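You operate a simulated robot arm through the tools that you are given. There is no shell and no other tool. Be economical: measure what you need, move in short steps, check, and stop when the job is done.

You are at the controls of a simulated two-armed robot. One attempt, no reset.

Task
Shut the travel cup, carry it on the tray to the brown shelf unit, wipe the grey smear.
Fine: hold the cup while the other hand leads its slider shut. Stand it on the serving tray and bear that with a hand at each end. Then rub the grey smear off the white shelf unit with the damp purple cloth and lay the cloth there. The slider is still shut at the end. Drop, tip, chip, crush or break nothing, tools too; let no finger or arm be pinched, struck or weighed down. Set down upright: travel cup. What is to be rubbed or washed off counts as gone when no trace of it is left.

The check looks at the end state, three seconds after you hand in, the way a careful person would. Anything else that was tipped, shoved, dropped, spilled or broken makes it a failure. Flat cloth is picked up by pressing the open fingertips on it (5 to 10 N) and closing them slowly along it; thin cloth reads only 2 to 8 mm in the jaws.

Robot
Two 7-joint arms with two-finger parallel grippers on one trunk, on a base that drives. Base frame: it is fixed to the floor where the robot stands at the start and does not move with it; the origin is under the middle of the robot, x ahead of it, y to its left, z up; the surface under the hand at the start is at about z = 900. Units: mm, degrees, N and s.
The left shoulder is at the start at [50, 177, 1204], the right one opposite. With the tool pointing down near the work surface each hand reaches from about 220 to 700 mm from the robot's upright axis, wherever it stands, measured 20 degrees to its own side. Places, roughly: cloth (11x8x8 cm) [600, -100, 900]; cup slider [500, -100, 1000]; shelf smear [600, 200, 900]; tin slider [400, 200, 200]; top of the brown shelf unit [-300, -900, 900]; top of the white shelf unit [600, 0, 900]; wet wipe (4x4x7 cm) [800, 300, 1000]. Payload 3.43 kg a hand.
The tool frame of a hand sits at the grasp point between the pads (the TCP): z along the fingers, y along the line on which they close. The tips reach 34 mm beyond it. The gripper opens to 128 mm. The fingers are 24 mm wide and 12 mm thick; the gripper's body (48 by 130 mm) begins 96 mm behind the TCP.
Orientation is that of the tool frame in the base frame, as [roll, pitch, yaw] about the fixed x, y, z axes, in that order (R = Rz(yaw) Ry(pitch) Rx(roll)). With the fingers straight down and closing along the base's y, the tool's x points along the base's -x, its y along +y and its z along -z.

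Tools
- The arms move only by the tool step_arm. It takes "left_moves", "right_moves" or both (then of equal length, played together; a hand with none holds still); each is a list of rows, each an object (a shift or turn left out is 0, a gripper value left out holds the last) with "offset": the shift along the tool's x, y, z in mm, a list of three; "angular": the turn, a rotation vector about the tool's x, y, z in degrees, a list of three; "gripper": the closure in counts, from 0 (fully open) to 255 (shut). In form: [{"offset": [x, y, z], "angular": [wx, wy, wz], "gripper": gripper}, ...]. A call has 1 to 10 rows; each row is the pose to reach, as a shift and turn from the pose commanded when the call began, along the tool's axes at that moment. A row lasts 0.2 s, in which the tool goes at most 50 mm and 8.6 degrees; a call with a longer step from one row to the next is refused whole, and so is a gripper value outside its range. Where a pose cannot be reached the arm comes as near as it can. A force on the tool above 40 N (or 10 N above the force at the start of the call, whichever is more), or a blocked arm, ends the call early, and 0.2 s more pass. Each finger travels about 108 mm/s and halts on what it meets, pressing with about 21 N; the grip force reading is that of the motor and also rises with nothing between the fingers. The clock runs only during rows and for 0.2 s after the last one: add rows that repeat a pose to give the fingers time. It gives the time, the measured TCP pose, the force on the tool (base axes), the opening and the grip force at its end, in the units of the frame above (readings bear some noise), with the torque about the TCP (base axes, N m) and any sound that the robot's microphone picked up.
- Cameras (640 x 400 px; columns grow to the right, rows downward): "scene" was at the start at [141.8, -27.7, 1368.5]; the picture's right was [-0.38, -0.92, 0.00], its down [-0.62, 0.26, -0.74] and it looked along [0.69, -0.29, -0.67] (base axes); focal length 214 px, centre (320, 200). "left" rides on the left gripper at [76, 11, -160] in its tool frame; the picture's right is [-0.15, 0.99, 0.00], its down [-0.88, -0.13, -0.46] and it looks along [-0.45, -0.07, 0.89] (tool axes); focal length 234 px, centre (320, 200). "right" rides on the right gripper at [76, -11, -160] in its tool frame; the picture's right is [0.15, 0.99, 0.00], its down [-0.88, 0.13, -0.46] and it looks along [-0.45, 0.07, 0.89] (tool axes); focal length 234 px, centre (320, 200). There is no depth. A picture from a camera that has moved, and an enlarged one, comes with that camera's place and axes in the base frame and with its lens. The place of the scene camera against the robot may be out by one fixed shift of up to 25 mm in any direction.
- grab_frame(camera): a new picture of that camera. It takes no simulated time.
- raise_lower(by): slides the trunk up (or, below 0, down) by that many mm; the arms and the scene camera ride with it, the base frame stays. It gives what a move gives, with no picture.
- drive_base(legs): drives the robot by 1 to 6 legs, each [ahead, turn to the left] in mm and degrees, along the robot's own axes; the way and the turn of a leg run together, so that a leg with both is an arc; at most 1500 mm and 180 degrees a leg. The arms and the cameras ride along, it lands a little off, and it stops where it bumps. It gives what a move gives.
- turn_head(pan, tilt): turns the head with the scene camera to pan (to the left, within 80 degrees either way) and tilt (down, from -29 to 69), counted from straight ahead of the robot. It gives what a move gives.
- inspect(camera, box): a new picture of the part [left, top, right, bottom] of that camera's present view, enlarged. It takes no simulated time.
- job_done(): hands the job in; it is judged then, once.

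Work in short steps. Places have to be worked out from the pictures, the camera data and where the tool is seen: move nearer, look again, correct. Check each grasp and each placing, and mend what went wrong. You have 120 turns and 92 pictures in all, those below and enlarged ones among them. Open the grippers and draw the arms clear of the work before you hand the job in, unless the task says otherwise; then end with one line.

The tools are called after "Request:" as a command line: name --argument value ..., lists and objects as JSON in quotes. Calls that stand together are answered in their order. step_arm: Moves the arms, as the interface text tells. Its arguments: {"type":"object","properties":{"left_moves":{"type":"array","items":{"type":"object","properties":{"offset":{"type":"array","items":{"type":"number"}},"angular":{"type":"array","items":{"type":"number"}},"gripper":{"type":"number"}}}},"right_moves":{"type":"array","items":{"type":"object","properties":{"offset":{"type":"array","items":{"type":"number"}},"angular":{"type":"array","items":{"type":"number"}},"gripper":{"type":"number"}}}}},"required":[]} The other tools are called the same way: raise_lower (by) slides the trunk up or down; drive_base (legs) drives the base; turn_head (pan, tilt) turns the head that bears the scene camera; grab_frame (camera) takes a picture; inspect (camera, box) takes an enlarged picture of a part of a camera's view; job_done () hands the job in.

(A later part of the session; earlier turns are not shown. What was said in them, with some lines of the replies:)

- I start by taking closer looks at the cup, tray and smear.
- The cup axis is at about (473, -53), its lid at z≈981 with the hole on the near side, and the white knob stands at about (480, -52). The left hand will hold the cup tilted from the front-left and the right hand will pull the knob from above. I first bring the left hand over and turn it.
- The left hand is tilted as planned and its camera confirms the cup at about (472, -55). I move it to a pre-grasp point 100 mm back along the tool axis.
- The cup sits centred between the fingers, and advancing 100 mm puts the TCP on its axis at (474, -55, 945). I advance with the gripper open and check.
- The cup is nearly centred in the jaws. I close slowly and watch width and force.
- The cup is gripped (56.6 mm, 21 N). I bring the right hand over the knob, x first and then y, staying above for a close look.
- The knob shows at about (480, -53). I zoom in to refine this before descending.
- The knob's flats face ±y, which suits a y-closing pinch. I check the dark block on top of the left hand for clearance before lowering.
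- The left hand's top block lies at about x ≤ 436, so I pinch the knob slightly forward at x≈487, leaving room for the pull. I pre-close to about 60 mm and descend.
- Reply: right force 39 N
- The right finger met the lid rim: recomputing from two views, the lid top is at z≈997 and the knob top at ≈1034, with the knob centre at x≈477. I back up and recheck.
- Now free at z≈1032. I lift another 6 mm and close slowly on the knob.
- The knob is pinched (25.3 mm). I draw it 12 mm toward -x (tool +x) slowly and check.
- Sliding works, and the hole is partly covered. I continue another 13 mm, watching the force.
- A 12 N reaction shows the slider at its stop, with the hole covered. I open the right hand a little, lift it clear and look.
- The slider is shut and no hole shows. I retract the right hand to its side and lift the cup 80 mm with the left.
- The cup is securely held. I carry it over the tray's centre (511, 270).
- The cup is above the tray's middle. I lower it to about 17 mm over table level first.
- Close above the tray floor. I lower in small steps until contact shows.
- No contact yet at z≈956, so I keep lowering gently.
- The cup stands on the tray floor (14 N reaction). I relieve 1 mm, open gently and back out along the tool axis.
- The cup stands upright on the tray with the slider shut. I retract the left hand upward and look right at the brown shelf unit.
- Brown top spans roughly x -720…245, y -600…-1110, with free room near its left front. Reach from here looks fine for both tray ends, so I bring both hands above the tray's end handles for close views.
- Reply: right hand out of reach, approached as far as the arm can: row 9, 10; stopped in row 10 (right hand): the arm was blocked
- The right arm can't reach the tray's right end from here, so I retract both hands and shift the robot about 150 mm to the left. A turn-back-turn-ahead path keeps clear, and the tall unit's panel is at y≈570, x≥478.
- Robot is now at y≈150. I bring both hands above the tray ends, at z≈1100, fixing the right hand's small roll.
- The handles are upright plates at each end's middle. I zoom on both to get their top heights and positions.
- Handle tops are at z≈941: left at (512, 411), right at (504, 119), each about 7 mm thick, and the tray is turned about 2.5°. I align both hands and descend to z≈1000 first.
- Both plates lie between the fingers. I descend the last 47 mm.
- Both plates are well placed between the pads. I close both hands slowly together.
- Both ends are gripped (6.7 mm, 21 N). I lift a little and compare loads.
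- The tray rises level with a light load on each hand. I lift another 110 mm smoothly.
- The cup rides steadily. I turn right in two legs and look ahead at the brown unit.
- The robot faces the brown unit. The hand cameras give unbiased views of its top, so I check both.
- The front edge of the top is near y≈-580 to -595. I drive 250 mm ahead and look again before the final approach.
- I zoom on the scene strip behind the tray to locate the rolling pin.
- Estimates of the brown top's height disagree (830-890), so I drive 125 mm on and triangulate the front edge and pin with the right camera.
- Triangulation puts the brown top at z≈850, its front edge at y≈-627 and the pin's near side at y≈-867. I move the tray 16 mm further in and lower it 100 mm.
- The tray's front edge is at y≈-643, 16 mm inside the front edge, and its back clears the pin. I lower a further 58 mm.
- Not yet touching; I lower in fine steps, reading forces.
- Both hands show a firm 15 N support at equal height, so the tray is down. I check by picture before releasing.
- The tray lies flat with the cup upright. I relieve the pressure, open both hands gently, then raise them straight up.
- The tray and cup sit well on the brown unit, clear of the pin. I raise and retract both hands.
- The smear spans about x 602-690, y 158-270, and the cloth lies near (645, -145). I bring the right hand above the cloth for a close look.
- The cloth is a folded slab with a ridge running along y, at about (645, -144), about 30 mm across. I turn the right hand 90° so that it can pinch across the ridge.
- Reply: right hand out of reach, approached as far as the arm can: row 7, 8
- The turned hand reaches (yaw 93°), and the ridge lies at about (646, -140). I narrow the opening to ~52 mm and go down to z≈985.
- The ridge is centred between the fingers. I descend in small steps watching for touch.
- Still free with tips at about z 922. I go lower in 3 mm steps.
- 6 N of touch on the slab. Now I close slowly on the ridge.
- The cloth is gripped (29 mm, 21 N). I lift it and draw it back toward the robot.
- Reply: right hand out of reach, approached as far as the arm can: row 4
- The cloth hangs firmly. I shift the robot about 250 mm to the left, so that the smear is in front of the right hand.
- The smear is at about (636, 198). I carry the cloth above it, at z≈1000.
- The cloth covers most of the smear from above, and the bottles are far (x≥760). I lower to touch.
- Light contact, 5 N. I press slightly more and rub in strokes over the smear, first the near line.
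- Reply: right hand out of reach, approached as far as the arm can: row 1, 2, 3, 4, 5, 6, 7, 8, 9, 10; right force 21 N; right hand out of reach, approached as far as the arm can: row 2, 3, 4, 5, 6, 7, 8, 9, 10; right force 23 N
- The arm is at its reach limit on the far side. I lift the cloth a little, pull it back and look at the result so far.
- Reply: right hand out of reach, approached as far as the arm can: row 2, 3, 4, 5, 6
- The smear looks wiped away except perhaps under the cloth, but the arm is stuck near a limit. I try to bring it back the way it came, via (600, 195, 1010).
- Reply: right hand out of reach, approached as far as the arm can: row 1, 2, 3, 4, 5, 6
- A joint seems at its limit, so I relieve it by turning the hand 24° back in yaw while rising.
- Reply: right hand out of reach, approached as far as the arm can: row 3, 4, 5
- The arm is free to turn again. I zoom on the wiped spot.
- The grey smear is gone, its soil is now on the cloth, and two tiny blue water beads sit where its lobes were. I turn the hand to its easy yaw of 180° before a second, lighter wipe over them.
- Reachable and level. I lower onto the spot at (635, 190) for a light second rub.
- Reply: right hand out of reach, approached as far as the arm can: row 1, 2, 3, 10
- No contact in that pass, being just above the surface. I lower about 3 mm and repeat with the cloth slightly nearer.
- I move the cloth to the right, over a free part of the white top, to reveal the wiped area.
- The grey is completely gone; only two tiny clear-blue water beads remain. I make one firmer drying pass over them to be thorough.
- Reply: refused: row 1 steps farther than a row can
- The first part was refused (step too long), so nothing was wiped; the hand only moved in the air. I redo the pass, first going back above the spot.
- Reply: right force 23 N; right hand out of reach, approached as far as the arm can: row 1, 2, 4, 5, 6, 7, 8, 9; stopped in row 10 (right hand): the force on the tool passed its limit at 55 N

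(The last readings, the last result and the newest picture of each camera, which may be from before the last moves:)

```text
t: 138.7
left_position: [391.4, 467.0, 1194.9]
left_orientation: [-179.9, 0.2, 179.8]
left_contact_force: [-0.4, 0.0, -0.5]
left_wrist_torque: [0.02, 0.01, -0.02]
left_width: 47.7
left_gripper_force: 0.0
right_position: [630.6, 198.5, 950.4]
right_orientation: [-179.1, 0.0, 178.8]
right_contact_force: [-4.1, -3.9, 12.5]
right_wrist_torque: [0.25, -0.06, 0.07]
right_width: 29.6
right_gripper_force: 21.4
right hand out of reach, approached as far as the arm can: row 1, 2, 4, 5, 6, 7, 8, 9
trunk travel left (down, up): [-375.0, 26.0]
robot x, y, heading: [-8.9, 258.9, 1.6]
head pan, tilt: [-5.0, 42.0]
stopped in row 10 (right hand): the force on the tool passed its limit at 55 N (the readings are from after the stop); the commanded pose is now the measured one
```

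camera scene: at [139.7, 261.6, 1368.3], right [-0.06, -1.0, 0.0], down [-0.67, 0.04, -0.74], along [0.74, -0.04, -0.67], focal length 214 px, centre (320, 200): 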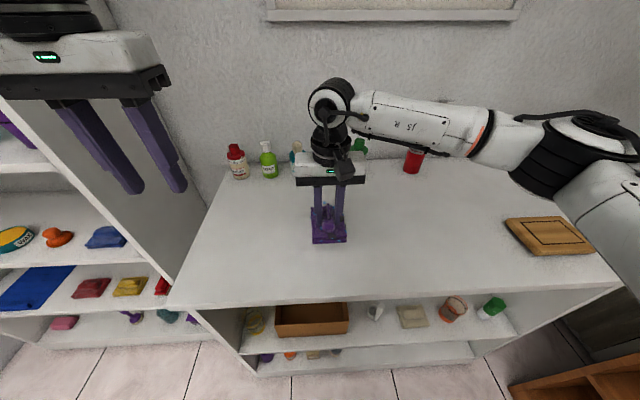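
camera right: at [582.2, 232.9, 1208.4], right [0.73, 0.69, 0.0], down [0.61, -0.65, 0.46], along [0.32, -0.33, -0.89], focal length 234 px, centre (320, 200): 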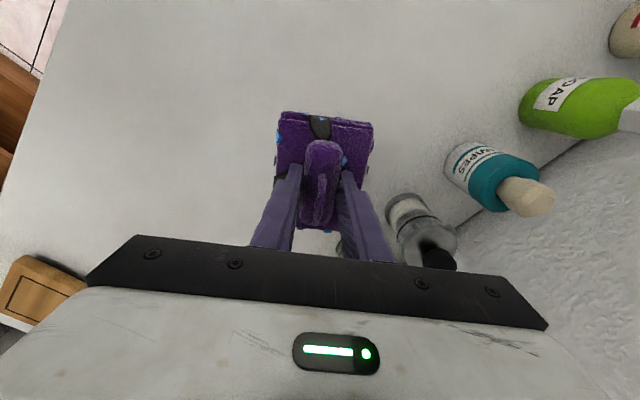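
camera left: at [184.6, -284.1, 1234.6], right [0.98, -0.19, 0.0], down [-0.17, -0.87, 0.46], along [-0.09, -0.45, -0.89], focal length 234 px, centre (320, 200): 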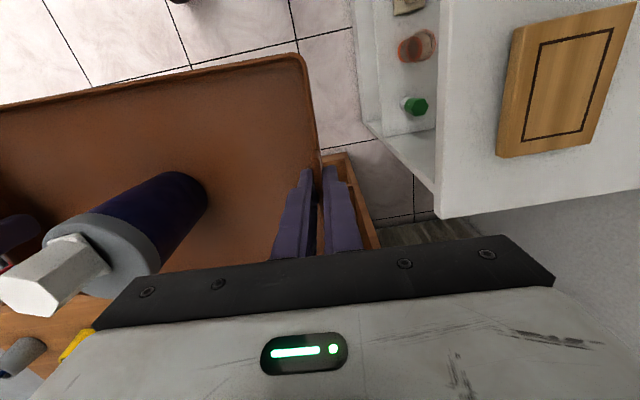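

A force spike ended the last stroke. I lift the cloth, move it aside and look.

Request:
step_arm --right_moves '[{"offset": [3, 0, -20]}, {"offset": [15, -10, -45]}, {"offset": [30, -35, -60]}, {"offset": [50, -70, -60]}, {"offset": [70, -105, -60]}, {"offset": [90, -140, -60]}, {"offset": [100, -160, -60]}, {"offset": [100, -160, -60]}]'

Request:
inspect --camera "scene" --box '[270, 160, 430, 260]'

```text
t: 140.5
left_position: [392.7, 467.7, 1195.4]
left_orientation: [-179.9, 0.1, 179.8]
left_contact_force: [0.0, -1.2, -0.5]
left_wrist_torque: [-0.01, 0.0, 0.0]
left_width: 47.6
left_gripper_force: 0.1
right_position: [528.1, 42.1, 1011.4]
right_orientation: [-179.1, -0.2, 178.8]
right_contact_force: [0.7, 0.3, 0.4]
right_wrist_torque: [0.01, 0.01, 0.0]
right_width: 29.3
right_gripper_force: 21.0
trunk travel left (down, up): [-375.0, 26.0]
robot x, y, heading: [-7.5, 260.9, 1.8]
head pan, tilt: [-5.0, 42.0]
```

```text
4.00 times, centred on (350, 210) of scene
camera zoom: at [139.8, 260.9, 1368.3], right [-0.06, -1.0, 0.0], down [-0.67, 0.04, -0.74], along [0.74, -0.04, -0.67], focal length 858 px, centre (200, 160)
```

zoom: 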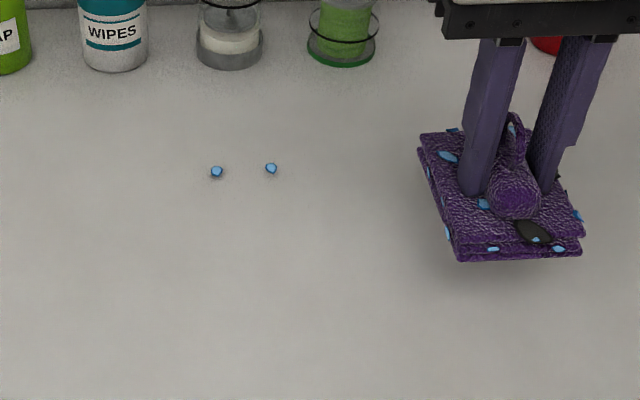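

The beads don't change, so they are just the dampness left behind; no grey trace remains. I lay the cloth down here, lowering gently.

Request:
step_arm --right_moves '[{"offset": [0, 0, 15], "angular": [0.8, 0, 0]}, {"offset": [0, 0, 30], "angular": [0.8, 0, 0]}, {"offset": [0, 0, 45], "angular": [0.8, 0, 0]}, {"offset": [0, 0, 55], "angular": [0.8, 0, 0]}, {"offset": [0, 0, 58], "angular": [0.8, 0, 0]}, {"offset": [0, 0, 58], "angular": [0.8, 0, 0]}]'

Request:
step_arm --right_moves '[{"offset": [0, 0, 2]}, {"offset": [0, 0, 3]}, {"offset": [0, 0, 3]}]'

```text
t: 141.9
left_position: [391.7, 467.3, 1195.3]
left_orientation: [180.0, 0.1, 179.7]
left_contact_force: [0.4, -0.3, -0.2]
left_wrist_torque: [0.0, -0.01, 0.01]
left_width: 47.5
left_gripper_force: 0.1
right_position: [528.1, 42.0, 951.3]
right_orientation: [-178.3, -0.2, 178.8]
right_contact_force: [-0.4, 0.2, -0.4]
right_wrist_torque: [0.03, -0.01, 0.01]
right_width: 29.1
right_gripper_force: 21.4
trunk travel left (down, up): [-375.0, 26.0]
robot x, y, heading: [-7.0, 259.9, 1.6]
head pan, tilt: [-5.0, 42.0]
```

```text
t: 142.7
left_position: [390.4, 467.3, 1196.0]
left_orientation: [-179.9, 0.1, 179.7]
left_contact_force: [-0.8, 1.2, -0.8]
left_wrist_torque: [0.01, -0.03, 0.01]
left_width: 47.6
left_gripper_force: 0.0
right_position: [528.5, 41.5, 950.9]
right_orientation: [-178.5, 0.0, 178.8]
right_contact_force: [-0.2, -0.9, 7.6]
right_wrist_torque: [0.29, -0.26, -0.02]
right_width: 29.2
right_gripper_force: 20.8
trunk travel left (down, up): [-375.0, 26.0]
robot x, y, heading: [-7.6, 260.7, 1.9]
head pan, tilt: [-5.0, 42.0]
```

The cloth rests on the top (7.6 N). I open slowly and lift straight away.

Request:
step_arm --right_moves '[{"offset": [0, 0, -1], "gripper": 190}, {"offset": [0, 0, -1], "gripper": 170}, {"offset": [0, 0, -1], "gripper": 150}, {"offset": [0, 0, -1], "gripper": 130}, {"offset": [0, 0, -20]}, {"offset": [0, 0, -50]}, {"offset": [0, 0, -90]}, {"offset": [30, 0, -130]}, {"offset": [70, -20, -170]}, {"offset": [110, -40, -200]}]'

Request:
grab_frame --camera "scene"

```text
refused: row 9 steps farther than a row can; nothing moved
```

```text
9 pictures are left
camera scene: at [138.9, 260.9, 1368.5], right [-0.06, -1.0, 0.0], down [-0.67, 0.04, -0.74], along [0.74, -0.04, -0.67], focal length 214 px, centre (320, 200)
```

scene: 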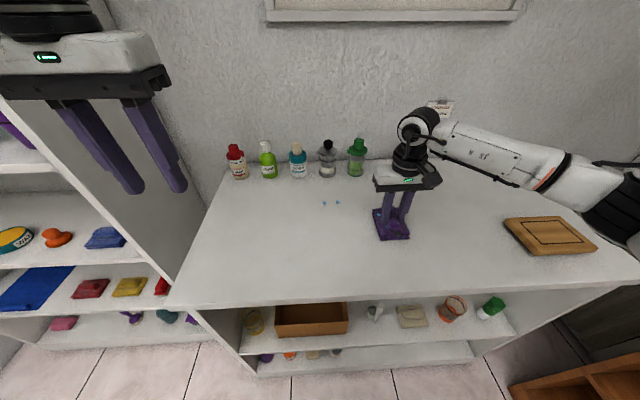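

A row was too long; I repeat the release with shorter steps.

Request:
step_arm --right_moves '[{"offset": [0, 0, -1], "gripper": 190}, {"offset": [0, 0, -1], "gripper": 170}, {"offset": [0, 0, -1], "gripper": 150}, {"offset": [0, 0, -1], "gripper": 130}, {"offset": [0, 0, -1], "gripper": 130}, {"offset": [0, 0, -20]}, {"offset": [0, 0, -50]}, {"offset": [0, 0, -90]}, {"offset": [0, 0, -130]}, {"offset": [20, -10, -165]}]'

Request:
step_arm --right_moves '[{"offset": [40, -5, -10]}, {"offset": [80, -10, -20]}, {"offset": [120, -20, -30]}, {"offset": [150, -25, -30]}, {"offset": [150, -25, -30]}]'

Request:
inspect --camera "scene" --box '[270, 130, 470, 270]'

```text
t: 144.9
left_position: [389.8, 468.0, 1196.3]
left_orientation: [-180.0, 0.2, 179.7]
left_contact_force: [-0.2, -1.3, -0.7]
left_wrist_torque: [0.0, -0.01, -0.02]
left_width: 47.7
left_gripper_force: 0.0
right_position: [508.0, 37.0, 1115.2]
right_orientation: [-178.3, -0.1, 178.8]
right_contact_force: [-1.0, -0.3, -0.2]
right_wrist_torque: [0.0, -0.01, 0.01]
right_width: 62.5
right_gripper_force: 0.0
trunk travel left (down, up): [-375.0, 26.0]
robot x, y, heading: [-11.7, 258.9, 1.6]
head pan, tilt: [-5.0, 42.0]
```

```text
t: 146.1
left_position: [391.1, 468.8, 1194.6]
left_orientation: [-180.0, 0.1, 179.7]
left_contact_force: [-0.2, -0.1, 0.5]
left_wrist_torque: [0.02, 0.04, -0.03]
left_width: 47.6
left_gripper_force: 0.0
right_position: [357.7, 12.3, 1147.9]
right_orientation: [-178.3, -0.2, 178.9]
right_contact_force: [0.5, -0.2, 0.5]
right_wrist_torque: [0.0, -0.01, 0.0]
right_width: 62.6
right_gripper_force: 0.0
trunk travel left (down, up): [-375.0, 26.0]
robot x, y, heading: [-7.8, 255.7, 1.6]
head pan, tilt: [-5.0, 42.0]
```

```text
2.86 times, centred on (370, 200) of scene
camera zoom: at [139.8, 260.9, 1368.3], right [-0.06, -1.0, 0.0], down [-0.67, 0.04, -0.74], along [0.74, -0.04, -0.67], focal length 613 px, centre (177, 200)
```

zoom: 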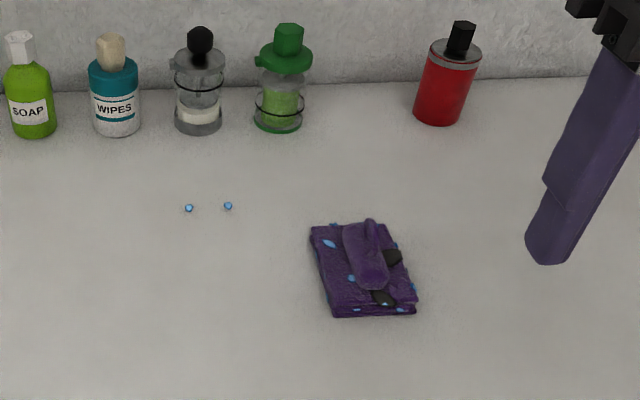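

The cloth lies flat and the white top is clean of grey. I take a last look toward the tray and cup on the brown unit.

Request:
turn_head --pan -80 --tilt 25

Request:
grab_frame --camera "scene"

```text
t: 147.6
left_position: [390.3, 467.3, 1195.6]
left_orientation: [-179.9, 0.2, 179.7]
left_contact_force: [0.7, 0.3, -0.1]
left_wrist_torque: [0.03, -0.04, -0.03]
left_width: 47.7
left_gripper_force: 0.1
right_position: [358.9, 12.9, 1147.9]
right_orientation: [-178.2, -0.1, 178.9]
right_contact_force: [-0.1, -0.3, 0.3]
right_wrist_torque: [0.01, -0.02, -0.01]
right_width: 62.8
right_gripper_force: 0.1
trunk travel left (down, up): [-375.0, 26.0]
robot x, y, heading: [-5.6, 258.8, 1.5]
head pan, tilt: [-80.0, 25.0]
```

```text
7 pictures are left
camera scene: at [75.0, 175.3, 1394.6], right [-0.98, -0.2, 0.0], down [-0.09, 0.41, -0.91], along [0.18, -0.89, -0.42], focal length 214 px, centre (320, 200)
```

scene: 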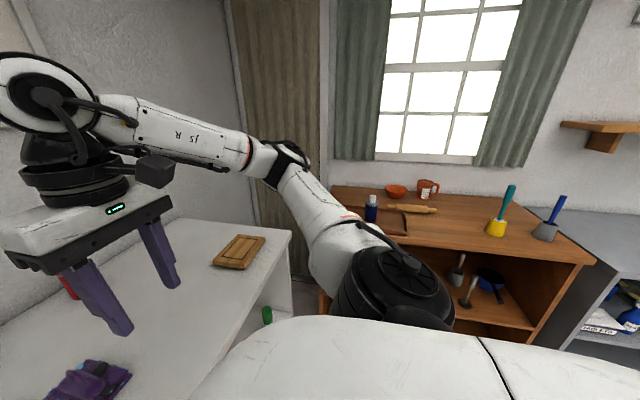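

The cup stands upright on the tray on the brown unit, everything else is undisturbed, and both hands are open and clear. I hand in.

Request:
job_done

```text
The job is handed in.
```

The job is handed in: the cup's slider is shut, and the cup stands upright on the tray on the brown shelf unit. The grey smear is off the white unit and the cloth is laid there. Two tiny blue water beads stayed where the smear was, even after a firmer pass that hit 55 N at its end.
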